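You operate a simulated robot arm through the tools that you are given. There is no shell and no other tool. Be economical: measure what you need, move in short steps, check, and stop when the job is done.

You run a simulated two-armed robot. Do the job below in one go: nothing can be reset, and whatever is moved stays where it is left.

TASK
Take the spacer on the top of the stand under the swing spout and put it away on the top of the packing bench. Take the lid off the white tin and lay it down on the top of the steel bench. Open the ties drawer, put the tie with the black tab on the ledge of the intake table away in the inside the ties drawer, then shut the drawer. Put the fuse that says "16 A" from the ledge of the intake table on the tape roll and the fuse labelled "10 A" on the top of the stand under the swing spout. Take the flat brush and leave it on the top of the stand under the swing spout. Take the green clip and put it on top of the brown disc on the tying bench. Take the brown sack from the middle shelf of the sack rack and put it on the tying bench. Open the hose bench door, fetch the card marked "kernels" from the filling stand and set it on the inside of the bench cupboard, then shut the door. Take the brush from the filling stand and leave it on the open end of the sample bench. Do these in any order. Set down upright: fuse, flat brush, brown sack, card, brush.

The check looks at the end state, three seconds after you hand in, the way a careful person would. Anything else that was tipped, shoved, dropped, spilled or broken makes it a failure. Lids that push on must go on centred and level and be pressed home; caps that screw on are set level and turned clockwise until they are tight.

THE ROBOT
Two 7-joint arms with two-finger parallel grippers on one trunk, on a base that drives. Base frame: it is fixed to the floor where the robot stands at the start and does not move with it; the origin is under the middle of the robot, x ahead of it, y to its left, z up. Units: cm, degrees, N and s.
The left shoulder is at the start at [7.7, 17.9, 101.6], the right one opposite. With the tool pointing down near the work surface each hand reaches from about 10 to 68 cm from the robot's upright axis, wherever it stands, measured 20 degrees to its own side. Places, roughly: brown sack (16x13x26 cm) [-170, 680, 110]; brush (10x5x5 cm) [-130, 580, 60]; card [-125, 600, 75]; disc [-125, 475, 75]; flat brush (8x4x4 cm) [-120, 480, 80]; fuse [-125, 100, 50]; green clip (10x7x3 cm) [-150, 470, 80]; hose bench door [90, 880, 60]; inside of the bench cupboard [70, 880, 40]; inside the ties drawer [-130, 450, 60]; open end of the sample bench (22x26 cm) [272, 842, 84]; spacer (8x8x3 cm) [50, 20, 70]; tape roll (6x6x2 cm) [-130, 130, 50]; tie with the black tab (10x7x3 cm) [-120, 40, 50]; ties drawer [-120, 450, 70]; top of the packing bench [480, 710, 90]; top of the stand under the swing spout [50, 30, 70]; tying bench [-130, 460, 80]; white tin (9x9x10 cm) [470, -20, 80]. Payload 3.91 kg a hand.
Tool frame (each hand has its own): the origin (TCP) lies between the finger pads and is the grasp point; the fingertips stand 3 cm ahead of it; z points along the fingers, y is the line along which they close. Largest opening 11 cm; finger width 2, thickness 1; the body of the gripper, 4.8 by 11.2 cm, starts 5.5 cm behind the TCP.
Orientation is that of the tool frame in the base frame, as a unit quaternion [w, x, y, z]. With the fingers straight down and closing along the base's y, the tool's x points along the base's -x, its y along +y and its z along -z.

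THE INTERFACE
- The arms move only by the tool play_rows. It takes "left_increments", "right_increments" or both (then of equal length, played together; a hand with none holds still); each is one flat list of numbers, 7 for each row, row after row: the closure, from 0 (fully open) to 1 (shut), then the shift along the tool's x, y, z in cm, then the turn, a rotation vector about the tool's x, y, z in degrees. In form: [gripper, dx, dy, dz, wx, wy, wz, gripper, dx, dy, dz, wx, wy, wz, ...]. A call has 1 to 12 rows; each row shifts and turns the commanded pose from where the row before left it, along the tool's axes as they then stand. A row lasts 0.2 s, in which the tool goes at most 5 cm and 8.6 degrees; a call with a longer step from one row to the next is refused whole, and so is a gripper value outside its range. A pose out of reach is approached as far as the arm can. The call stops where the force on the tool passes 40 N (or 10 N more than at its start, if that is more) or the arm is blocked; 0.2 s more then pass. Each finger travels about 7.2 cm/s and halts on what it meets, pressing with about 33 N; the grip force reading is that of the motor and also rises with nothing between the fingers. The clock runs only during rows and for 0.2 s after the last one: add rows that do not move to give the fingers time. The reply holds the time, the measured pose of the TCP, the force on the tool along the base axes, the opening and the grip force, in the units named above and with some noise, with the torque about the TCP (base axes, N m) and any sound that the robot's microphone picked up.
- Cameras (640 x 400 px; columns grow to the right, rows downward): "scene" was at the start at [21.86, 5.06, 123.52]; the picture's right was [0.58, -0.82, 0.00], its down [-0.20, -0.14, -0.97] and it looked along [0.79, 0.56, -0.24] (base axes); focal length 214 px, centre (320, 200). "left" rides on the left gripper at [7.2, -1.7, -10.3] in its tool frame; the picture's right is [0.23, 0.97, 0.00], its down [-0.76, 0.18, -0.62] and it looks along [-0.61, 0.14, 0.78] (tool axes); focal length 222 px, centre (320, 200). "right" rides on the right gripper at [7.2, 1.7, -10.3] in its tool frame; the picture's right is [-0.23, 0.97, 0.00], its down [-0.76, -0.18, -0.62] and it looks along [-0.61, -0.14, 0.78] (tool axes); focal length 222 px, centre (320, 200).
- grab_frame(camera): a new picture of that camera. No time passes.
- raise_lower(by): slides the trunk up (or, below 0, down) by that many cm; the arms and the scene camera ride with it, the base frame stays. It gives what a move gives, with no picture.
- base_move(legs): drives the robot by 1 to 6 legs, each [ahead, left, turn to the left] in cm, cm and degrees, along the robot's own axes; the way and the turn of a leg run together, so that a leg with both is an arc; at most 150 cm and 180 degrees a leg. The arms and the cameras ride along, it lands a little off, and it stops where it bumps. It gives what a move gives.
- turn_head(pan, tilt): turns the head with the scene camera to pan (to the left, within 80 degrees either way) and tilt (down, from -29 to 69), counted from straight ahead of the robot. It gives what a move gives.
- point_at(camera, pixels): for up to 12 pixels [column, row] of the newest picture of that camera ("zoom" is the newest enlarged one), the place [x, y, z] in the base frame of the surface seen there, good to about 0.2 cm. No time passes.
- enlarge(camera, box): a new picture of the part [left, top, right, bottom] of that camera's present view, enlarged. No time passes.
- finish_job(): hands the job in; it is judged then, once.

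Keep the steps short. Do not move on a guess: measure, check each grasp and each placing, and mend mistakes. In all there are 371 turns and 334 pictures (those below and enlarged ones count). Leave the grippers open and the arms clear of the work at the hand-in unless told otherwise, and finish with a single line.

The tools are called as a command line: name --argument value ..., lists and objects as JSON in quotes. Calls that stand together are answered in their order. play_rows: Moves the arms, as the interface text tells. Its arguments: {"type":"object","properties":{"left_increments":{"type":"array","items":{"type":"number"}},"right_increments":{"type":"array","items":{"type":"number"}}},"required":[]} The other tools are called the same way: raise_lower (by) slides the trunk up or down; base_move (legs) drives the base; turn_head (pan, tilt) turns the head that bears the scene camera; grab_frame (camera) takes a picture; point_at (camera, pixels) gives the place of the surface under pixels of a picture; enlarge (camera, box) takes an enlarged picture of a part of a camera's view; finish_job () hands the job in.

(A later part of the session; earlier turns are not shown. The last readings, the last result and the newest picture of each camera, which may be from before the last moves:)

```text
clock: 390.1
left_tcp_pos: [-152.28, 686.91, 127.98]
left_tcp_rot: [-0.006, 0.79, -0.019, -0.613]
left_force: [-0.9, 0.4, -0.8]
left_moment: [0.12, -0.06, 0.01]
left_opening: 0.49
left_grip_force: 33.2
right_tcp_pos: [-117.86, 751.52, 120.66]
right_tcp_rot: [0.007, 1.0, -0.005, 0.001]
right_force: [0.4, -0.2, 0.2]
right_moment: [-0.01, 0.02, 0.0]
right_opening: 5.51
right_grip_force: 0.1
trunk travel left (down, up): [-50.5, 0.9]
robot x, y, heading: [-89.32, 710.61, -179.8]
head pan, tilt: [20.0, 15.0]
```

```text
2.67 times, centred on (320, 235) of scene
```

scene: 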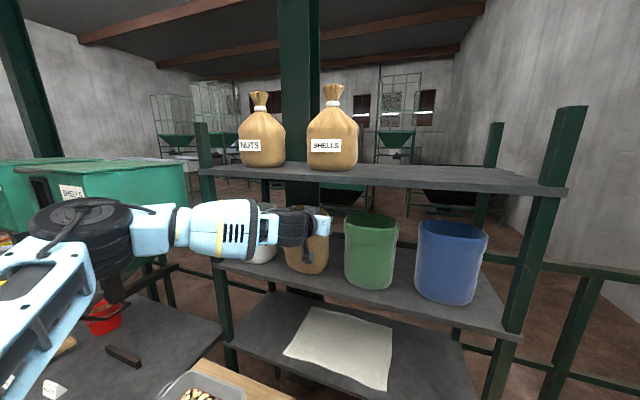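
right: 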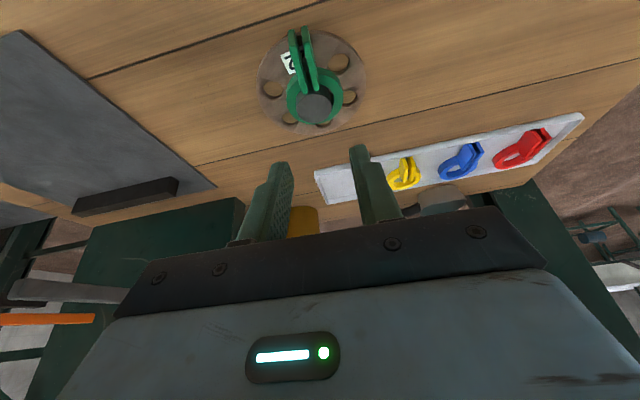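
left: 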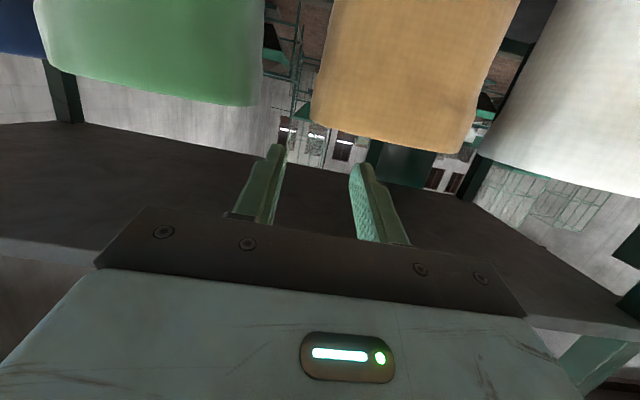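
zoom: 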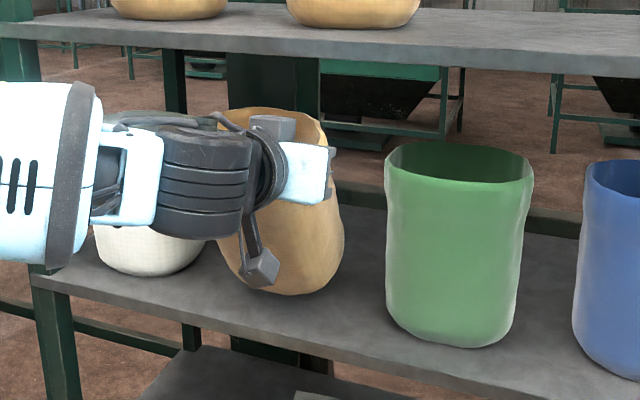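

It is very light and already hanging free. I back the base away 45 cm and look.

base_move --legs '[[-45, 0, 0]]'

turn_head --pan 35 --tilt 25

grab_frame --camera "scene"

```text
clock: 392.8
left_tcp_pos: [-108.08, 687.28, 127.97]
left_tcp_rot: [-0.008, 0.789, -0.022, -0.614]
left_force: [0.6, -0.4, -1.3]
left_moment: [0.07, -0.11, -0.01]
left_opening: 0.49
left_grip_force: 32.7
right_tcp_pos: [-73.2, 751.51, 120.72]
right_tcp_rot: [0.008, 1.0, -0.009, 0.0]
right_force: [0.4, 0.8, 0.4]
right_moment: [-0.01, 0.02, 0.01]
right_opening: 5.48
right_grip_force: 0.1
trunk travel left (down, up): [-50.5, 0.9]
robot x, y, heading: [-45.64, 710.82, 179.8]
head pan, tilt: [20.0, 15.0]
```

```text
clock: 393.6
left_tcp_pos: [-108.03, 687.18, 127.95]
left_tcp_rot: [-0.007, 0.79, -0.021, -0.613]
left_force: [0.6, -0.2, -1.2]
left_moment: [0.07, -0.05, -0.01]
left_opening: 0.49
left_grip_force: 33.0
right_tcp_pos: [-73.07, 751.61, 120.77]
right_tcp_rot: [0.008, 1.0, -0.01, 0.0]
right_force: [-1.0, 0.4, -0.1]
right_moment: [-0.01, 0.01, -0.01]
right_opening: 5.5
right_grip_force: 0.1
trunk travel left (down, up): [-50.5, 0.9]
robot x, y, heading: [-45.67, 710.38, 179.6]
head pan, tilt: [35.0, 25.0]
```

```text
137 pictures are left
```

scene: 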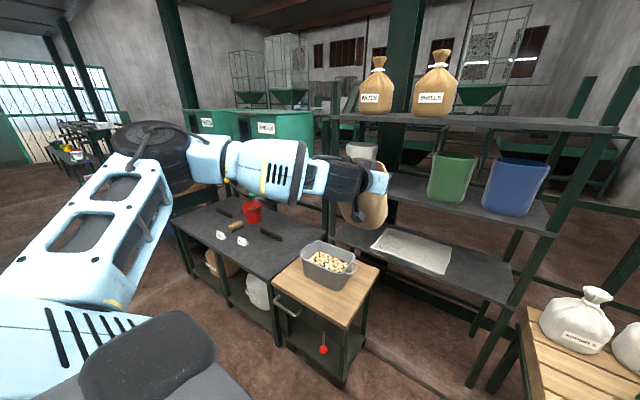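

I back 15 more, then slide left 250 cm along the aisle to the tying bench.

base_move --legs '[[-15, 0, 0], [0, 125, 0], [0, 125, 0]]'

turn_head --pan 15 --tilt 30

grab_frame --camera "scene"

```text
clock: 416.3
left_tcp_pos: [-95.34, 440.34, 128.08]
left_tcp_rot: [-0.01, 0.789, -0.025, -0.614]
left_force: [-0.2, -0.9, -1.5]
left_moment: [0.02, -0.07, 0.03]
left_opening: 0.54
left_grip_force: 32.1
right_tcp_pos: [-60.06, 504.3, 120.59]
right_tcp_rot: [0.008, 1.0, -0.013, 0.0]
right_force: [0.0, -0.5, 0.0]
right_moment: [0.03, 0.03, 0.0]
right_opening: 5.5
right_grip_force: 0.0
trunk travel left (down, up): [-50.5, 0.9]
robot x, y, heading: [-32.33, 463.25, 179.2]
head pan, tilt: [35.0, 25.0]
```

```text
clock: 417.2
left_tcp_pos: [-95.4, 440.28, 127.96]
left_tcp_rot: [-0.01, 0.789, -0.024, -0.614]
left_force: [-0.5, 0.2, -0.9]
left_moment: [0.08, -0.07, 0.01]
left_opening: 0.49
left_grip_force: 32.8
right_tcp_pos: [-60.06, 504.24, 120.67]
right_tcp_rot: [0.008, 1.0, -0.013, 0.001]
right_force: [0.1, -0.2, -0.2]
right_moment: [-0.02, -0.01, -0.04]
right_opening: 5.51
right_grip_force: 0.0
trunk travel left (down, up): [-50.5, 0.9]
robot x, y, heading: [-32.86, 463.32, 178.9]
head pan, tilt: [15.0, 30.0]
```

```text
136 pictures are left
```

scene: 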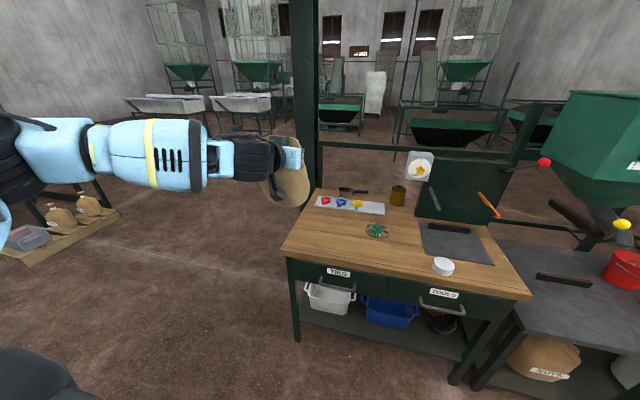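

I undo some lean (about 17°) to right the sack and look at its posture.

play_rows --left_increments '[1, 0, 0, 0, 0, 8.5, 0, 1, 0, 0, 0, 0, 8.5, 0]'

enlarge --camera "scene" --box '[180, 100, 360, 240]'

grab_frame --camera "left"

```text
clock: 417.8
left_tcp_pos: [-95.47, 440.3, 128.04]
left_tcp_rot: [-0.005, 0.871, -0.026, -0.49]
left_force: [-0.1, 0.2, -1.5]
left_moment: [0.06, -0.02, 0.01]
left_opening: 0.5
left_grip_force: 33.1
right_tcp_pos: [-59.98, 504.25, 120.66]
right_tcp_rot: [0.008, 1.0, -0.013, 0.001]
right_force: [-0.5, -0.1, -0.9]
right_moment: [0.0, 0.0, -0.04]
right_opening: 5.5
right_grip_force: 0.1
trunk travel left (down, up): [-50.5, 0.9]
robot x, y, heading: [-32.49, 463.43, 179.0]
head pan, tilt: [15.0, 30.0]
```

```text
2.86 times, centred on (270, 170) of scene
```

zoom: 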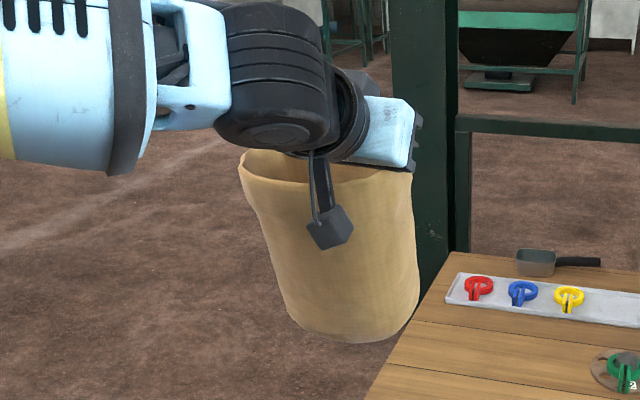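

```text
134 pictures are left
```

left: 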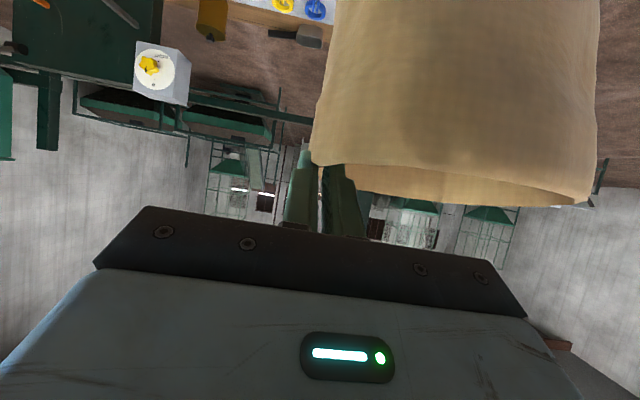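

I measure rim and bottom points of the sack to get its tilt.

point_at --camera "zoom" --pixels '[[244, 172], [405, 178], [330, 190], [300, 155], [295, 315], [412, 300], [350, 335], [260, 230], [350, 270], [410, 230]]'

```text
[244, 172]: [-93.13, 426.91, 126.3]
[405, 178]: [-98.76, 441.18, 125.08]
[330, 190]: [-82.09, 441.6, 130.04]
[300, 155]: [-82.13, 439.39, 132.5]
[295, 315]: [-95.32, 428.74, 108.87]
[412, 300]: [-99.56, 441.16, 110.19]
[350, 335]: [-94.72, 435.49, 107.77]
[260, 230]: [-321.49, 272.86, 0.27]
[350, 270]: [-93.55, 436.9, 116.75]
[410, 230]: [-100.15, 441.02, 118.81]
```

Sack is nearly upright (7° forward, 5° roll, turned 22°). I correct that, then line up: base right 17.4, ahead 17.

play_rows --left_increments '[1, 0, 0, 0, 2.2, 6.5, -3.8, 1, 0, 0, 0, 0, 0, 0]'

base_move --legs '[[0, -17.4, 1], [17, 0, 0]]'

grab_frame --camera "scene"

enlarge --camera "scene" --box '[100, 100, 340, 300]'

```text
clock: 418.4
left_tcp_pos: [-95.33, 440.27, 128.02]
left_tcp_rot: [-0.037, 0.898, -0.006, -0.439]
left_force: [-0.1, -0.1, -0.8]
left_moment: [0.04, -0.03, 0.0]
left_opening: 0.52
left_grip_force: 33.0
right_tcp_pos: [-59.9, 504.16, 120.67]
right_tcp_rot: [0.008, 1.0, -0.013, 0.001]
right_force: [0.4, 0.3, -1.0]
right_moment: [0.0, -0.01, -0.03]
right_opening: 5.47
right_grip_force: 0.1
trunk travel left (down, up): [-50.5, 0.9]
robot x, y, heading: [-32.4, 463.35, 178.9]
head pan, tilt: [15.0, 30.0]
```

```text
clock: 421.6
left_tcp_pos: [-111.86, 456.25, 128.15]
left_tcp_rot: [-0.033, 0.897, 0.003, -0.44]
left_force: [0.8, 0.7, -1.4]
left_moment: [0.03, 0.0, 0.02]
left_opening: 0.48
left_grip_force: 33.2
right_tcp_pos: [-77.77, 520.93, 120.81]
right_tcp_rot: [0.008, 1.0, -0.003, -0.001]
right_force: [-0.8, -0.4, 0.7]
right_moment: [-0.01, 0.03, -0.05]
right_opening: 5.52
right_grip_force: 0.0
trunk travel left (down, up): [-50.5, 0.9]
robot x, y, heading: [-49.1, 480.4, -179.8]
head pan, tilt: [15.0, 30.0]
```

```text
133 pictures are left
```

scene: 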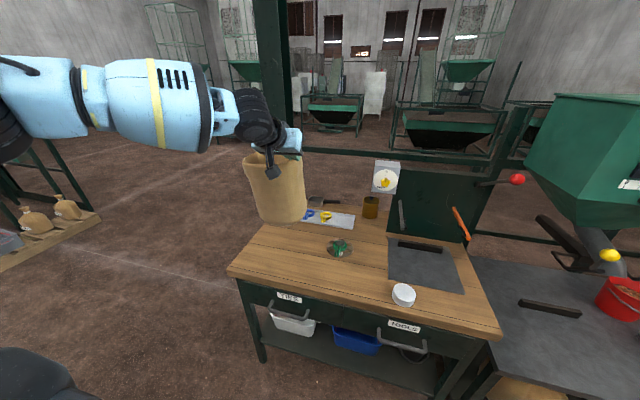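

```text
2.00 times, centred on (220, 200) of scene
```

zoom: 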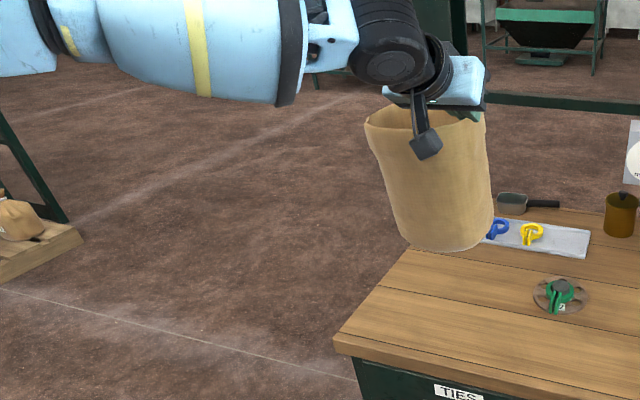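

I lower the trunk 24 and look at the sack's bottom against the bench.

raise_lower --by -24

turn_head --pan 20 --tilt 30

grab_frame --camera "scene"

enlarge --camera "scene" --box '[180, 120, 380, 280]'

```text
clock: 424.1
left_tcp_pos: [-111.83, 456.38, 104.04]
left_tcp_rot: [-0.035, 0.897, 0.002, -0.44]
left_force: [-0.7, 0.2, 0.0]
left_moment: [0.06, -0.06, 0.01]
left_opening: 0.49
left_grip_force: 32.9
right_tcp_pos: [-77.84, 520.92, 96.66]
right_tcp_rot: [0.008, 1.0, -0.004, 0.0]
right_force: [0.0, -0.9, -0.7]
right_moment: [0.0, -0.03, 0.03]
right_opening: 5.51
right_grip_force: 0.0
trunk travel left (down, up): [-26.5, 24.9]
robot x, y, heading: [-49.46, 480.77, -179.8]
head pan, tilt: [15.0, 30.0]
```

```text
clock: 424.7
left_tcp_pos: [-111.87, 456.3, 104.07]
left_tcp_rot: [-0.033, 0.897, 0.003, -0.44]
left_force: [0.6, 0.2, -1.2]
left_moment: [0.02, -0.01, 0.02]
left_opening: 0.51
left_grip_force: 32.9
right_tcp_pos: [-77.84, 520.88, 96.68]
right_tcp_rot: [0.008, 1.0, -0.004, 0.001]
right_force: [-0.2, -0.8, 1.2]
right_moment: [0.01, -0.03, 0.01]
right_opening: 5.52
right_grip_force: 0.1
trunk travel left (down, up): [-26.5, 24.9]
robot x, y, heading: [-49.58, 481.08, -179.6]
head pan, tilt: [20.0, 30.0]
```

```text
131 pictures are left
```

scene: 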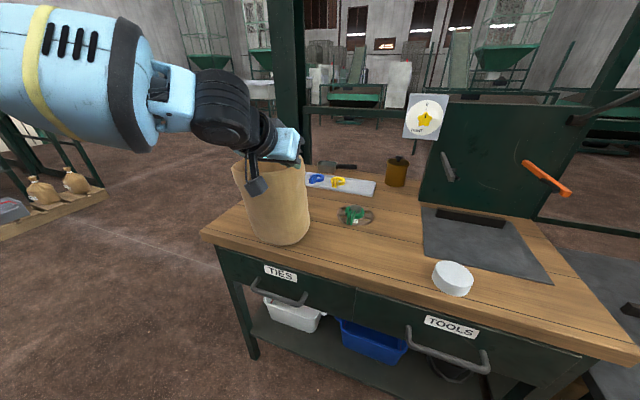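

```text
2.50 times, centred on (280, 200) of scene
```

zoom: 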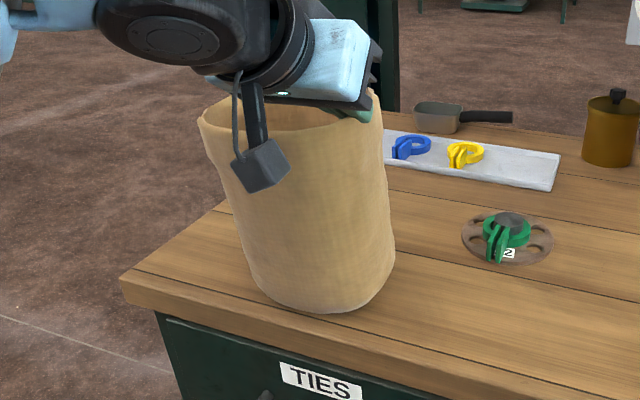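

point_at --camera "zoom" --pixels '[[205, 130], [330, 135], [375, 110], [255, 285], [310, 308], [390, 270], [300, 250], [320, 325], [225, 300], [390, 190], [270, 290]]'

```text
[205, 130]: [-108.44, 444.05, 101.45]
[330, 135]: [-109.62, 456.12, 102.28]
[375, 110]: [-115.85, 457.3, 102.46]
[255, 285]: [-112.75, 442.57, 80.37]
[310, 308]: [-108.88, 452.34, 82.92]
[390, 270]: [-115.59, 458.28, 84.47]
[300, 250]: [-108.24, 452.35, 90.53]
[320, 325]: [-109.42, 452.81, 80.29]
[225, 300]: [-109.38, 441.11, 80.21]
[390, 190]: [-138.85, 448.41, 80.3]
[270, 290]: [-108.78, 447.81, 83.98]
```

Its front is too near the bench edge (x -108). I go 4.5 cm further ahead, then lower 2.2.

base_move --legs '[[4.5, 0, 0]]'

raise_lower --by -2.2

enlarge --camera "scene" --box '[180, 120, 380, 280]'

point_at --camera "zoom" --pixels '[[300, 250], [310, 290], [310, 300], [280, 290], [350, 285], [385, 250], [320, 310], [260, 275]]'

```text
clock: 425.6
left_tcp_pos: [-116.53, 456.29, 104.0]
left_tcp_rot: [-0.033, 0.898, 0.003, -0.439]
left_force: [0.0, -0.1, -0.9]
left_moment: [0.09, -0.02, 0.0]
left_opening: 0.51
left_grip_force: 33.2
right_tcp_pos: [-82.4, 520.92, 96.62]
right_tcp_rot: [0.007, 1.0, -0.004, 0.0]
right_force: [0.2, -0.3, -0.7]
right_moment: [0.0, -0.03, 0.03]
right_opening: 5.51
right_grip_force: 0.1
trunk travel left (down, up): [-26.5, 24.9]
robot x, y, heading: [-54.28, 480.37, -179.8]
head pan, tilt: [20.0, 30.0]
```

```text
clock: 426.3
left_tcp_pos: [-116.3, 456.78, 102.51]
left_tcp_rot: [-0.035, 0.895, -0.002, -0.446]
left_force: [-3.6, 12.7, 28.0]
left_moment: [-0.33, 0.48, -0.24]
left_opening: 0.57
left_grip_force: 32.9
right_tcp_pos: [-82.02, 521.12, 94.44]
right_tcp_rot: [0.009, 1.0, -0.003, -0.002]
right_force: [0.4, 0.1, -0.7]
right_moment: [0.01, -0.03, 0.0]
right_opening: 5.49
right_grip_force: 0.0
trunk travel left (down, up): [-24.3, 27.1]
robot x, y, heading: [-54.03, 480.49, -179.8]
head pan, tilt: [20.0, 30.0]
```

```text
2.50 times, centred on (280, 200) of scene
```

zoom: 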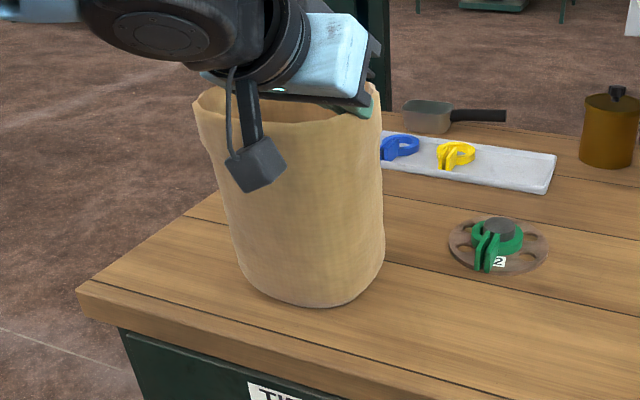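

```text
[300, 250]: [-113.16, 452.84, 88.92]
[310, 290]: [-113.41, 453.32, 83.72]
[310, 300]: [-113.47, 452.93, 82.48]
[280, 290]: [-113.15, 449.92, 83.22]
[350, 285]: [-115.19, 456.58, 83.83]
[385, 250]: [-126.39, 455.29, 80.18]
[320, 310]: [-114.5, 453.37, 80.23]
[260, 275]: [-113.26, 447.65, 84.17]
```

It stands on the bench. I open the fingers and lift straight up 6 with the trunk.

play_rows --left_increments '[0.85, 0, 0, 0, 0, 0, 0, 0.7, 0, 0, 0, 0, 0, 0, 0.7, 0, 0, 0, 0, 0, 0]'

raise_lower --by 7

enlarge --camera "scene" --box '[180, 120, 380, 280]'

```text
clock: 427.1
left_tcp_pos: [-116.38, 456.2, 101.84]
left_tcp_rot: [-0.033, 0.898, 0.003, -0.439]
left_force: [0.1, -0.4, -0.3]
left_moment: [0.01, -0.01, 0.01]
left_opening: 3.31
left_grip_force: 0.1
right_tcp_pos: [-82.35, 520.98, 94.48]
right_tcp_rot: [0.007, 1.0, -0.004, 0.001]
right_force: [0.5, 0.0, 0.8]
right_moment: [-0.01, -0.03, -0.01]
right_opening: 5.49
right_grip_force: 0.0
trunk travel left (down, up): [-24.3, 27.1]
robot x, y, heading: [-53.8, 480.48, -179.8]
head pan, tilt: [20.0, 30.0]
```

```text
clock: 428.2
left_tcp_pos: [-116.43, 456.27, 108.71]
left_tcp_rot: [-0.034, 0.898, 0.002, -0.439]
left_force: [0.6, 0.6, -0.6]
left_moment: [-0.01, 0.0, 0.01]
left_opening: 3.3
left_grip_force: 0.0
right_tcp_pos: [-82.35, 520.97, 101.48]
right_tcp_rot: [0.007, 1.0, -0.004, 0.0]
right_force: [0.6, -0.1, -0.3]
right_moment: [0.04, 0.01, 0.02]
right_opening: 5.5
right_grip_force: 0.1
trunk travel left (down, up): [-31.3, 20.1]
robot x, y, heading: [-54.23, 480.3, -179.5]
head pan, tilt: [20.0, 30.0]
```

```text
2.50 times, centred on (280, 200) of scene
```

zoom: 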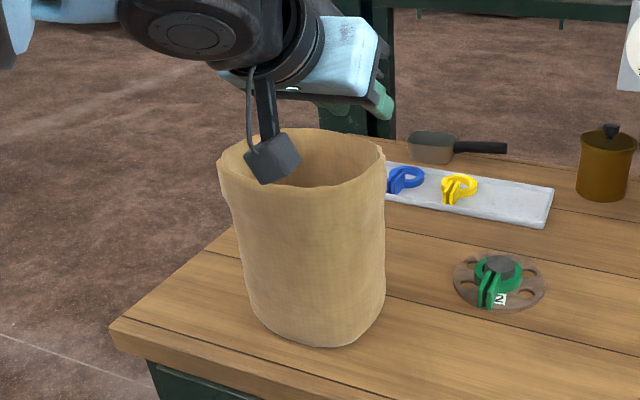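

The sack stands upright on the tying bench. I raise the hand clear, back off and straighten the hand.

raise_lower --by 9

base_move --legs '[[-18, 0, 0]]'

play_rows --left_increments '[0.5, 0, 0, 0, 0, 8.6, 0, 0.5, 0, 0, 0, 0, 8.6, 0, 0.5, 0, 0, 0, -2, 8.3, 2, 0.5, 0, 0, 0, -2, 8.3, 0, 0.5, 0, 0, 0, 0, 8.6, 0, 0.5, 4, 0, 0, 0, 8.6, 0, 0.5, 4, 0, 2, 0, 0, 0, 0.5, 4, 0, 3, 0, 0, 0]'

grab_frame --camera "scene"

```text
clock: 429.4
left_tcp_pos: [-116.41, 456.19, 117.65]
left_tcp_rot: [-0.034, 0.898, 0.002, -0.439]
left_force: [0.2, -0.9, -0.9]
left_moment: [-0.02, -0.04, -0.03]
left_opening: 3.28
left_grip_force: 0.1
right_tcp_pos: [-82.21, 520.94, 110.53]
right_tcp_rot: [0.007, 1.0, -0.003, 0.0]
right_force: [0.2, 0.2, -0.9]
right_moment: [0.02, 0.03, 0.01]
right_opening: 5.54
right_grip_force: 0.0
trunk travel left (down, up): [-40.3, 11.1]
robot x, y, heading: [-54.05, 480.64, -179.8]
head pan, tilt: [20.0, 30.0]
```

```text
clock: 430.9
left_tcp_pos: [-98.71, 456.41, 117.89]
left_tcp_rot: [-0.033, 0.898, 0.002, -0.439]
left_force: [0.5, 0.1, 0.6]
left_moment: [0.0, 0.0, -0.02]
left_opening: 3.33
left_grip_force: 0.0
right_tcp_pos: [-64.48, 520.95, 110.65]
right_tcp_rot: [0.008, 1.0, -0.005, 0.0]
right_force: [-0.2, -0.5, -0.1]
right_moment: [-0.02, -0.02, 0.06]
right_opening: 5.48
right_grip_force: 0.1
trunk travel left (down, up): [-40.3, 11.1]
robot x, y, heading: [-36.07, 480.29, -179.7]
head pan, tilt: [20.0, 30.0]
```

```text
refused: row 3 steps farther than a row can; nothing moved
```

```text
127 pictures are left
```

scene: 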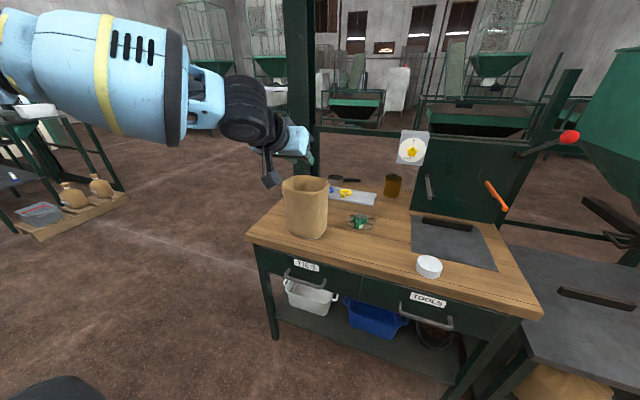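

One row was too long; I repeat with exact values (52° back about tool y).

play_rows --left_increments '[0.5, 0, 0, 0, -0.6, 7.45, 0, 0.5, 0, 0, 0, -0.6, 7.45, 0, 0.5, 0, 0, 0, -0.6, 7.45, 0, 0.5, 0, 0, 0, -0.6, 7.45, 0, 0.5, 0, 0, 0, -0.6, 7.45, 0, 0.5, 0, 0, 0, -0.6, 7.45, 0, 0.5, 0, 0, 0, -0.6, 7.45, 0, 0.5, 4, 0, 2.5, 0, 0, 0, 0.5, 4, 0, 2.5, 0, 0, 0, 0.5, 4, 0, 2.5, 0, 0, 0]'

base_move --legs '[[0, -112, 0]]'

turn_head --pan 0 --tilt 35

grab_frame --camera "scene"

```text
clock: 433.1
left_tcp_pos: [-86.73, 452.46, 108.81]
left_tcp_rot: [-0.004, 0.998, 0.003, -0.065]
left_force: [0.0, 0.5, -0.1]
left_moment: [0.0, -0.01, 0.0]
left_opening: 5.5
left_grip_force: 0.1
left hand out of reach, approached as far as the arm can: row 5, 6, 7
right_tcp_pos: [-64.55, 520.98, 110.56]
right_tcp_rot: [0.008, 1.0, -0.005, -0.001]
right_force: [0.1, 0.0, -0.8]
right_moment: [-0.02, -0.02, 0.0]
right_opening: 5.49
right_grip_force: 0.0
trunk travel left (down, up): [-40.3, 11.1]
robot x, y, heading: [-36.47, 480.82, -180.0]
head pan, tilt: [20.0, 30.0]
```

```text
clock: 443.2
left_tcp_pos: [-87.0, 564.46, 108.76]
left_tcp_rot: [-0.005, 0.998, -0.001, -0.065]
left_force: [-0.1, -0.1, 1.0]
left_moment: [0.0, 0.0, 0.0]
left_opening: 5.52
left_grip_force: 0.2
right_tcp_pos: [-64.28, 632.92, 110.52]
right_tcp_rot: [0.008, 1.0, -0.008, 0.0]
right_force: [0.3, -0.3, 0.4]
right_moment: [0.02, -0.01, 0.02]
right_opening: 5.48
right_grip_force: 0.0
trunk travel left (down, up): [-40.3, 11.1]
robot x, y, heading: [-36.2, 592.01, 179.8]
head pan, tilt: [20.0, 30.0]
```

```text
clock: 444.1
left_tcp_pos: [-86.91, 564.46, 108.77]
left_tcp_rot: [-0.005, 0.998, -0.001, -0.066]
left_force: [0.2, 0.6, -0.9]
left_moment: [0.04, 0.02, 0.0]
left_opening: 5.49
left_grip_force: 0.0
right_tcp_pos: [-64.32, 632.91, 110.53]
right_tcp_rot: [0.008, 1.0, -0.008, 0.0]
right_force: [0.2, -0.3, 0.4]
right_moment: [0.02, 0.0, -0.02]
right_opening: 5.5
right_grip_force: 0.0
trunk travel left (down, up): [-40.3, 11.1]
robot x, y, heading: [-36.1, 592.46, 179.7]
head pan, tilt: [0.0, 35.0]
```

```text
126 pictures are left
```

scene: 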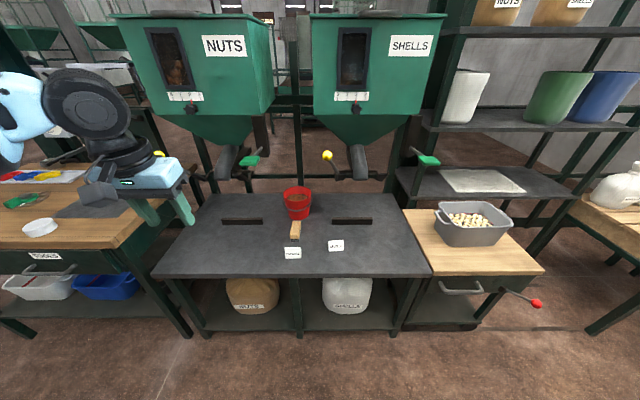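

I measure the levers/spouts above the filling stand for clearance, and the card and brush again.

point_at --camera "scene" --pixels '[[250, 160], [327, 155], [428, 160], [358, 165], [225, 160], [380, 60], [293, 252], [295, 230], [298, 215], [336, 245], [240, 50]]'

enlarge --camera "scene" --box '[260, 180, 360, 270]'

```text
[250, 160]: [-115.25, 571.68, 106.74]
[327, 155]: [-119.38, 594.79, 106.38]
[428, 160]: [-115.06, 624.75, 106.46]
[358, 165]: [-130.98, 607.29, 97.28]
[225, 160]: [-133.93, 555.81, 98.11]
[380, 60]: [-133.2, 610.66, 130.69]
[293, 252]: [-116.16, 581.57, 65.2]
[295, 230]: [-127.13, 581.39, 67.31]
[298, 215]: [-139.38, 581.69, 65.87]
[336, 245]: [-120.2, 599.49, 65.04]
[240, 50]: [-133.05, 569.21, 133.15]
```

```text
4.44 times, centred on (310, 225) of scene
```

zoom: 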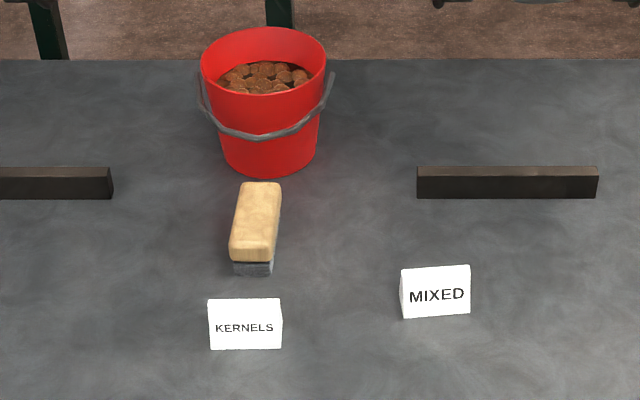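

The levers stick out at z 106, so I must come in low: trunk down 35, then ahead 28 with a 6 shift right.

raise_lower --by -35

play_rows --left_increments '[0.2, 0, 0, 0, 0, 7.5, 0, 0.2, 0, 0, 0, 0, 0, 0]'

base_move --legs '[[0, -8, 0], [28, 0, 0]]'

grab_frame --camera "left"

grab_frame --camera "scene"

```text
clock: 447.5
left_tcp_pos: [-86.86, 564.45, 73.97]
left_tcp_rot: [-0.004, 0.998, -0.001, -0.065]
left_force: [0.3, -0.1, 0.1]
left_moment: [0.04, 0.01, 0.02]
left_opening: 5.52
left_grip_force: 0.0
right_tcp_pos: [-64.27, 632.86, 75.59]
right_tcp_rot: [0.008, 1.0, -0.008, 0.0]
right_force: [0.1, -0.1, -1.0]
right_moment: [-0.03, 0.01, 0.0]
right_opening: 5.5
right_grip_force: 0.1
trunk travel left (down, up): [-5.3, 46.1]
robot x, y, heading: [-35.97, 592.26, 179.8]
head pan, tilt: [0.0, 35.0]
```

```text
clock: 448.1
left_tcp_pos: [-86.85, 564.44, 73.84]
left_tcp_rot: [-0.004, 1.0, 0.0, 0.001]
left_force: [-0.5, 0.0, 0.4]
left_moment: [-0.04, -0.03, -0.03]
left_opening: 8.81
left_grip_force: 0.0
right_tcp_pos: [-64.22, 632.82, 75.55]
right_tcp_rot: [0.007, 1.0, -0.008, 0.0]
right_force: [-0.3, -0.6, -1.3]
right_moment: [0.01, 0.0, 0.02]
right_opening: 5.49
right_grip_force: 0.1
trunk travel left (down, up): [-5.3, 46.1]
robot x, y, heading: [-36.22, 592.26, 179.7]
head pan, tilt: [0.0, 35.0]
```

```text
clock: 451.0
left_tcp_pos: [-115.05, 572.62, 73.93]
left_tcp_rot: [-0.004, 1.0, -0.001, 0.0]
left_force: [0.3, 0.2, 0.0]
left_moment: [0.01, 0.0, 0.01]
left_opening: 8.82
left_grip_force: 0.2
right_tcp_pos: [-92.41, 641.02, 75.57]
right_tcp_rot: [0.007, 1.0, -0.008, 0.0]
right_force: [0.1, -1.2, -0.5]
right_moment: [0.0, -0.04, 0.0]
right_opening: 5.49
right_grip_force: 0.1
trunk travel left (down, up): [-5.3, 46.1]
robot x, y, heading: [-64.25, 599.89, 180.0]
head pan, tilt: [0.0, 35.0]
```

```text
124 pictures are left
```

left: 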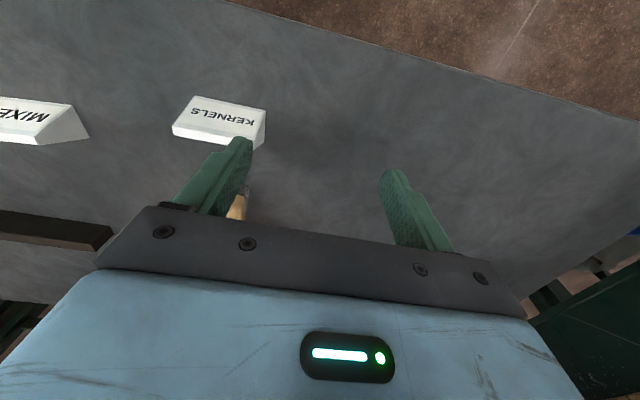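

```text
123 pictures are left
```

scene: 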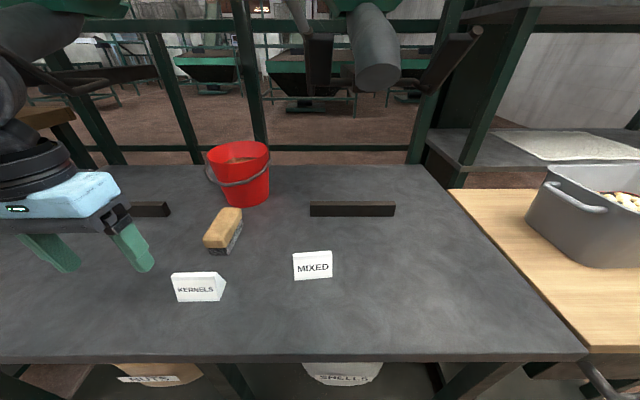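

The card is a small wedge. For the cupboard the hand should lie rather flat, so I grasp the card's ends with the hand leaned 60°. I back 8 and lean the left hand.

base_move --legs '[[-8, 0, 0]]'

play_rows --left_increments '[0, -3.5, -2, 0, 0, -8.5, 0, 0, -3.5, -2, 0, 0, -8.5, 0, 0, 0, -2, 0, 0, -8.6, 0, 0, 0, -2, 0, 0, -8.6, 0, 0, 0, -1, 0, 0, -8.6, 0, 0, 0, 0, 0, 0, -8.6, 0, 0, 0, 0, 0, 0, -8.6, 0]'

grab_frame --camera "left"

grab_frame --camera "scene"

```text
clock: 452.1
left_tcp_pos: [-107.26, 572.67, 73.88]
left_tcp_rot: [-0.005, 1.0, -0.001, 0.001]
left_force: [0.1, 0.3, -0.6]
left_moment: [0.02, 0.03, -0.01]
left_opening: 8.79
left_grip_force: 0.2
right_tcp_pos: [-84.42, 641.05, 75.5]
right_tcp_rot: [0.008, 1.0, -0.008, 0.0]
right_force: [0.1, -0.3, -0.3]
right_moment: [-0.03, 0.0, 0.03]
right_opening: 5.53
right_grip_force: 0.1
trunk travel left (down, up): [-5.3, 46.1]
robot x, y, heading: [-56.5, 600.47, 179.8]
head pan, tilt: [0.0, 35.0]
```

```text
clock: 453.7
left_tcp_pos: [-114.21, 581.53, 74.39]
left_tcp_rot: [-0.005, 0.866, 0.001, -0.5]
left_force: [1.0, 0.0, -0.5]
left_moment: [0.0, -0.01, 0.01]
left_opening: 10.99
left_grip_force: 0.1
right_tcp_pos: [-84.51, 641.06, 75.61]
right_tcp_rot: [0.008, 1.0, -0.007, 0.001]
right_force: [0.0, 0.1, 0.1]
right_moment: [-0.01, 0.05, 0.01]
right_opening: 5.51
right_grip_force: 0.1
trunk travel left (down, up): [-5.3, 46.1]
robot x, y, heading: [-56.25, 600.31, 179.8]
head pan, tilt: [0.0, 35.0]
```

```text
122 pictures are left
```

left: 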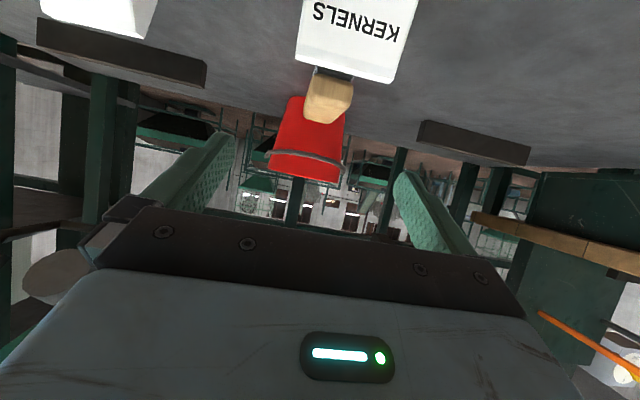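

```text
121 pictures are left
```

scene: 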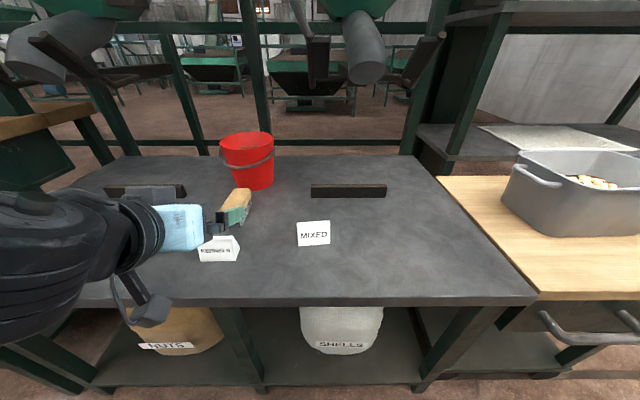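

I measure the card from the hand camera.

point_at --camera "left" --pixels '[[355, 30], [303, 30], [410, 35], [300, 58], [390, 78], [345, 66], [350, 10], [325, 95]]'

```text
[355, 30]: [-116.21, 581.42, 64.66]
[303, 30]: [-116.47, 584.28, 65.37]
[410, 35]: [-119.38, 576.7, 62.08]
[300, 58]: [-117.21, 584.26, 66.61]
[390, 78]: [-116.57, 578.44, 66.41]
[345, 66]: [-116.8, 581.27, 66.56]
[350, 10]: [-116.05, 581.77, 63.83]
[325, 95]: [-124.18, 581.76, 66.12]
```

I lower onto the card's ends and close.

play_rows --left_increments '[0, 3.2, 0, 3, 0, 0, 0, 0, 3.2, 0, 3, 0, 0, 0, 0, 0.6, 0, 0.6, 0, 0, 0, 1, 0, 0, 0, 0, 0, 0, 1, 0, 0, 0, 0, 0, 0, 1, 0, 0, 0, 0, 0, 0, 1, 0, 0, 0, 0, 0, 0]'

grab_frame --camera "left"

enlarge --camera "scene" --box '[130, 170, 290, 300]'

```text
clock: 455.3
left_tcp_pos: [-116.29, 581.5, 65.08]
left_tcp_rot: [-0.006, 0.866, 0.0, -0.5]
left_force: [-0.2, -1.0, 1.1]
left_moment: [-0.01, 0.01, 0.03]
left_opening: 6.48
left_grip_force: 32.7
right_tcp_pos: [-84.54, 641.04, 75.44]
right_tcp_rot: [0.007, 1.0, -0.007, 0.0]
right_force: [0.0, -0.1, 0.8]
right_moment: [-0.03, -0.04, 0.01]
right_opening: 5.5
right_grip_force: 0.0
trunk travel left (down, up): [-5.3, 46.1]
robot x, y, heading: [-56.86, 600.49, 179.8]
head pan, tilt: [0.0, 35.0]
```

```text
120 pictures are left
```

left: 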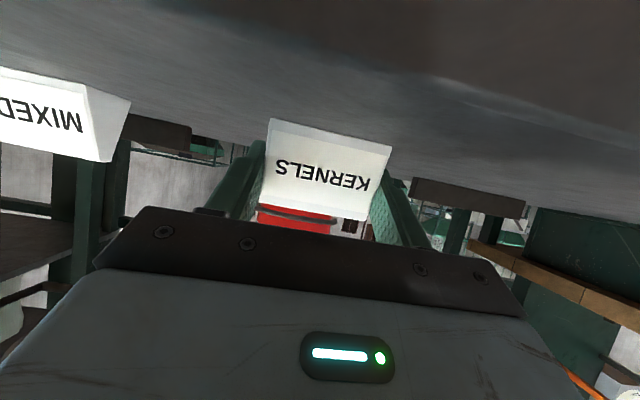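

```text
3.08 times, centred on (210, 235) of scene
```

zoom: 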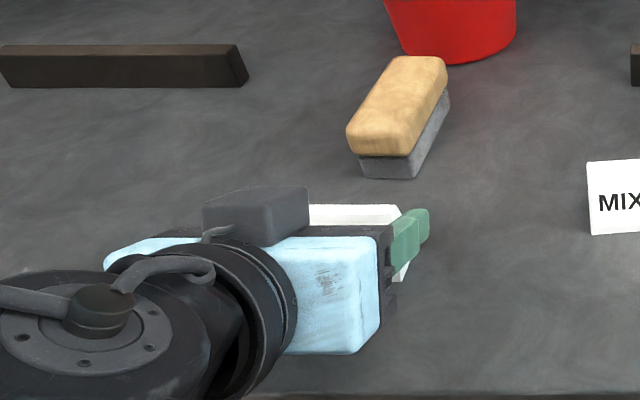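

The card is held (6.48). I lift it, back away, and head toward the hose bench, looking first.

play_rows --left_increments '[1, -3.9, 0, -2.3, 0, 0, 0, 1, -3.9, 0, -2.3, 0, 0, 0]'

base_move --legs '[[-20, 0, 0]]'

raise_lower --by 22

base_move --legs '[[0, 0, -100], [70, 0, 0]]'

turn_head --pan -20 --tilt 15

grab_frame --camera "scene"

```text
clock: 455.9
left_tcp_pos: [-116.35, 581.69, 74.18]
left_tcp_rot: [-0.005, 0.866, 0.001, -0.499]
left_force: [-0.4, 0.1, 0.2]
left_moment: [-0.01, 0.01, 0.0]
left_opening: 6.46
left_grip_force: 33.0
right_tcp_pos: [-84.41, 641.17, 75.56]
right_tcp_rot: [0.009, 1.0, -0.008, 0.0]
right_force: [0.6, 0.8, -0.3]
right_moment: [-0.01, -0.01, 0.02]
right_opening: 5.48
right_grip_force: 0.0
trunk travel left (down, up): [-5.3, 46.1]
robot x, y, heading: [-56.74, 600.46, 179.7]
head pan, tilt: [0.0, 35.0]
```

```text
clock: 457.5
left_tcp_pos: [-96.68, 581.57, 74.01]
left_tcp_rot: [-0.006, 0.866, 0.0, -0.5]
left_force: [1.0, 0.1, -0.5]
left_moment: [-0.03, -0.02, -0.02]
left_opening: 6.51
left_grip_force: 33.7
right_tcp_pos: [-64.69, 640.98, 75.55]
right_tcp_rot: [0.009, 1.0, -0.009, 0.0]
right_force: [0.1, 0.2, -0.3]
right_moment: [-0.01, -0.01, -0.01]
right_opening: 5.52
right_grip_force: 0.1
trunk travel left (down, up): [-5.3, 46.1]
robot x, y, heading: [-36.82, 600.15, 179.8]
head pan, tilt: [0.0, 35.0]
```

```text
clock: 459.8
left_tcp_pos: [-96.61, 581.65, 96.11]
left_tcp_rot: [-0.004, 0.866, 0.001, -0.499]
left_force: [-0.2, 1.0, -1.1]
left_moment: [-0.02, 0.05, -0.01]
left_opening: 6.48
left_grip_force: 33.2
right_tcp_pos: [-64.76, 640.91, 97.44]
right_tcp_rot: [0.008, 1.0, -0.008, 0.0]
right_force: [0.4, 0.3, -0.5]
right_moment: [0.02, 0.0, 0.01]
right_opening: 5.5
right_grip_force: 0.0
trunk travel left (down, up): [-27.3, 24.1]
robot x, y, heading: [-36.9, 600.47, 179.3]
head pan, tilt: [0.0, 35.0]
```

```text
clock: 467.7
left_tcp_pos: [-37.22, 730.25, 96.05]
left_tcp_rot: [0.38, -0.57, 0.653, 0.324]
left_force: [0.1, -1.1, 0.3]
left_moment: [-0.02, 0.01, 0.01]
left_opening: 6.51
left_grip_force: 33.0
right_tcp_pos: [17.17, 690.39, 97.53]
right_tcp_rot: [-0.005, -0.651, 0.759, 0.005]
right_force: [-0.3, -0.3, 0.0]
right_moment: [0.06, -0.02, 0.01]
right_opening: 5.49
right_grip_force: 0.1
trunk travel left (down, up): [-27.3, 24.1]
robot x, y, heading: [-26.82, 668.26, 82.2]
head pan, tilt: [0.0, 35.0]
```

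```text
clock: 468.6
left_tcp_pos: [-37.27, 730.0, 96.08]
left_tcp_rot: [0.381, -0.569, 0.653, 0.324]
left_force: [-0.3, 0.5, -1.3]
left_moment: [-0.02, 0.01, 0.02]
left_opening: 6.47
left_grip_force: 32.6
right_tcp_pos: [17.21, 690.53, 97.53]
right_tcp_rot: [-0.006, -0.651, 0.759, 0.006]
right_force: [-0.6, -0.1, -1.3]
right_moment: [-0.03, 0.0, 0.03]
right_opening: 5.5
right_grip_force: 0.0
trunk travel left (down, up): [-27.3, 24.1]
robot x, y, heading: [-26.99, 668.05, 82.0]
head pan, tilt: [-20.0, 15.0]
```

```text
118 pictures are left
```

scene: 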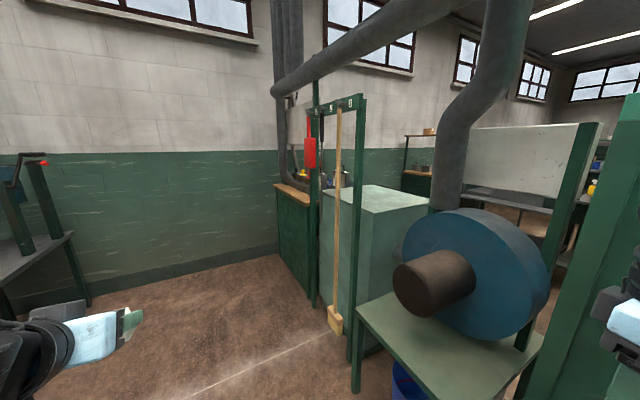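

I measure the cabinet, racks and machines ahead.

point_at --camera "scene" --pixels '[[295, 190], [290, 230], [313, 300], [360, 200], [335, 290], [405, 230], [355, 380], [430, 340], [450, 280], [420, 185], [430, 140], [590, 180]]'

enlarge --camera "scene" --box '[250, 100, 470, 330]'

```text
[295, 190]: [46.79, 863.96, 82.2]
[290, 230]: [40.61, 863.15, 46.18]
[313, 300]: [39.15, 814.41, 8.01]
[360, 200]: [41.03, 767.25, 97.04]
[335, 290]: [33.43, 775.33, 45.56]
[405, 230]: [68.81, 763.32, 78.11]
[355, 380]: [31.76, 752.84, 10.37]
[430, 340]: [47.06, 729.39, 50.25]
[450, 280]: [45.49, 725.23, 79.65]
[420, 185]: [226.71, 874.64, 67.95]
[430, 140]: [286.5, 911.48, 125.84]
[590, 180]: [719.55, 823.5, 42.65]
```

```text
1.74 times, centred on (360, 215) of scene
```

zoom: 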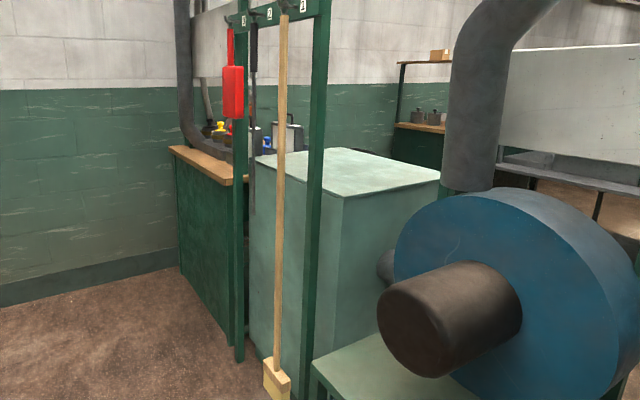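

The hose bench stands against the far wall with its door side at +x, behind machines. I look for a way east: I turn left about 188° and go back south 220, then face +x.

base_move --legs '[[0, 0, 94], [0, 0, 94], [120, 0, 0], [110, 0, 0], [0, 0, 90]]'

turn_head --pan 20 --tilt 10

grab_frame --camera "scene"

```text
clock: 491.6
left_tcp_pos: [28.08, 453.17, 96.16]
left_tcp_rot: [0.5, 0.015, 0.866, -0.014]
left_force: [0.1, 0.8, 0.4]
left_moment: [-0.03, -0.03, 0.0]
left_opening: 6.48
left_grip_force: 32.9
right_tcp_pos: [-6.01, 395.05, 97.53]
right_tcp_rot: [-0.001, 0.026, 1.0, 0.007]
right_force: [-0.3, 0.7, -0.1]
right_moment: [0.02, 0.03, 0.01]
right_opening: 5.5
right_grip_force: 0.1
trunk travel left (down, up): [-27.3, 24.1]
robot x, y, heading: [-32.4, 436.84, -2.5]
head pan, tilt: [-20.0, 15.0]
```

```text
clock: 492.7
left_tcp_pos: [28.18, 453.2, 96.09]
left_tcp_rot: [0.499, 0.016, 0.866, -0.015]
left_force: [0.2, 0.6, 0.1]
left_moment: [-0.01, 0.01, 0.0]
left_opening: 6.49
left_grip_force: 33.2
right_tcp_pos: [-5.96, 395.0, 97.5]
right_tcp_rot: [-0.001, 0.026, 1.0, 0.008]
right_force: [0.8, 0.0, -0.8]
right_moment: [0.0, -0.01, 0.05]
right_opening: 5.5
right_grip_force: 0.0
trunk travel left (down, up): [-27.3, 24.1]
robot x, y, heading: [-32.25, 436.75, -2.4]
head pan, tilt: [20.0, 10.0]
```

```text
116 pictures are left
```

scene: 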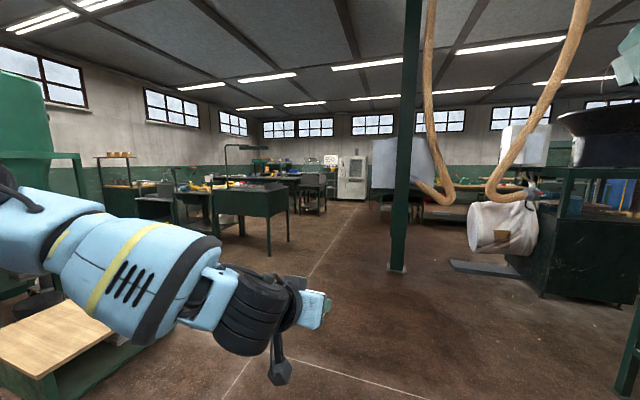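

A clear aisle leads east. I measure the obstacles.

point_at --camera "scene" --pixels '[[270, 255], [245, 230], [288, 238], [205, 235], [120, 185], [105, 210], [397, 270], [350, 180], [150, 210], [300, 190], [330, 300], [140, 330]]'

enlarge --camera "scene" --box '[80, 130, 360, 270]'

```text
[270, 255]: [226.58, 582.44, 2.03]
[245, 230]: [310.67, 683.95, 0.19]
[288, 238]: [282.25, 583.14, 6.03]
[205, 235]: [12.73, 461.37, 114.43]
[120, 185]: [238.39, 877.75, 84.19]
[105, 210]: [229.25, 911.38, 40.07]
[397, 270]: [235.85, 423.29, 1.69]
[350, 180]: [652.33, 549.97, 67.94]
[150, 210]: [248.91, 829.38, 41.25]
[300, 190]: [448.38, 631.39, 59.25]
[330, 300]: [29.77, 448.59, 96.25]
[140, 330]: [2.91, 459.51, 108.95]
```

```text
2.29 times, centred on (220, 200) of scene
```

zoom: 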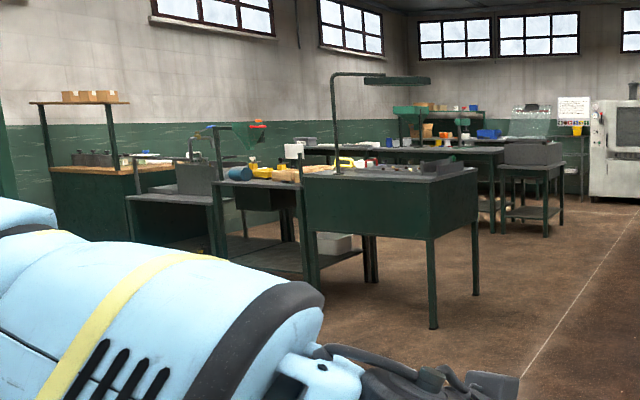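

The space x≈100–220 north looks open. I drive to x≈155, turn north, go 100 and look.

base_move --legs '[[0, 0, 2.4], [150, 0, 0], [38, 0, 0], [0, 0, 90], [100, 0, 0]]'

turn_head --pan 10 --tilt 15

grab_frame --camera "scene"

```text
clock: 511.2
left_tcp_pos: [141.57, 595.25, 96.12]
left_tcp_rot: [0.361, -0.605, 0.62, 0.345]
left_force: [0.3, -0.1, -0.3]
left_moment: [-0.01, 0.01, 0.01]
left_opening: 6.44
left_grip_force: 33.0
right_tcp_pos: [200.06, 561.63, 97.53]
right_tcp_rot: [-0.006, -0.692, 0.722, 0.005]
right_force: [-0.7, 0.1, -1.1]
right_moment: [0.01, 0.05, 0.0]
right_opening: 5.5
right_grip_force: 0.0
trunk travel left (down, up): [-27.3, 24.1]
robot x, y, heading: [158.64, 534.64, 88.3]
head pan, tilt: [20.0, 10.0]
```

```text
clock: 511.9
left_tcp_pos: [141.52, 595.02, 95.99]
left_tcp_rot: [0.361, -0.605, 0.619, 0.346]
left_force: [-0.2, 0.4, -0.4]
left_moment: [0.02, -0.01, 0.01]
left_opening: 6.46
left_grip_force: 33.0
right_tcp_pos: [200.09, 561.72, 97.55]
right_tcp_rot: [-0.005, -0.692, 0.722, 0.004]
right_force: [-0.7, -0.4, 0.1]
right_moment: [-0.01, 0.01, -0.02]
right_opening: 5.48
right_grip_force: 0.1
trunk travel left (down, up): [-27.3, 24.1]
robot x, y, heading: [158.75, 535.13, 88.5]
head pan, tilt: [10.0, 15.0]
```

```text
114 pictures are left
```

scene: 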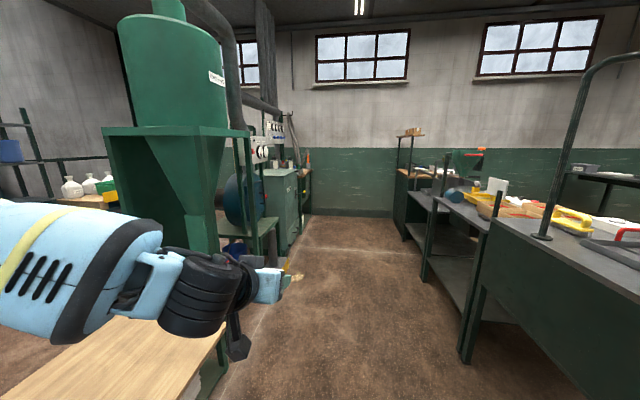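

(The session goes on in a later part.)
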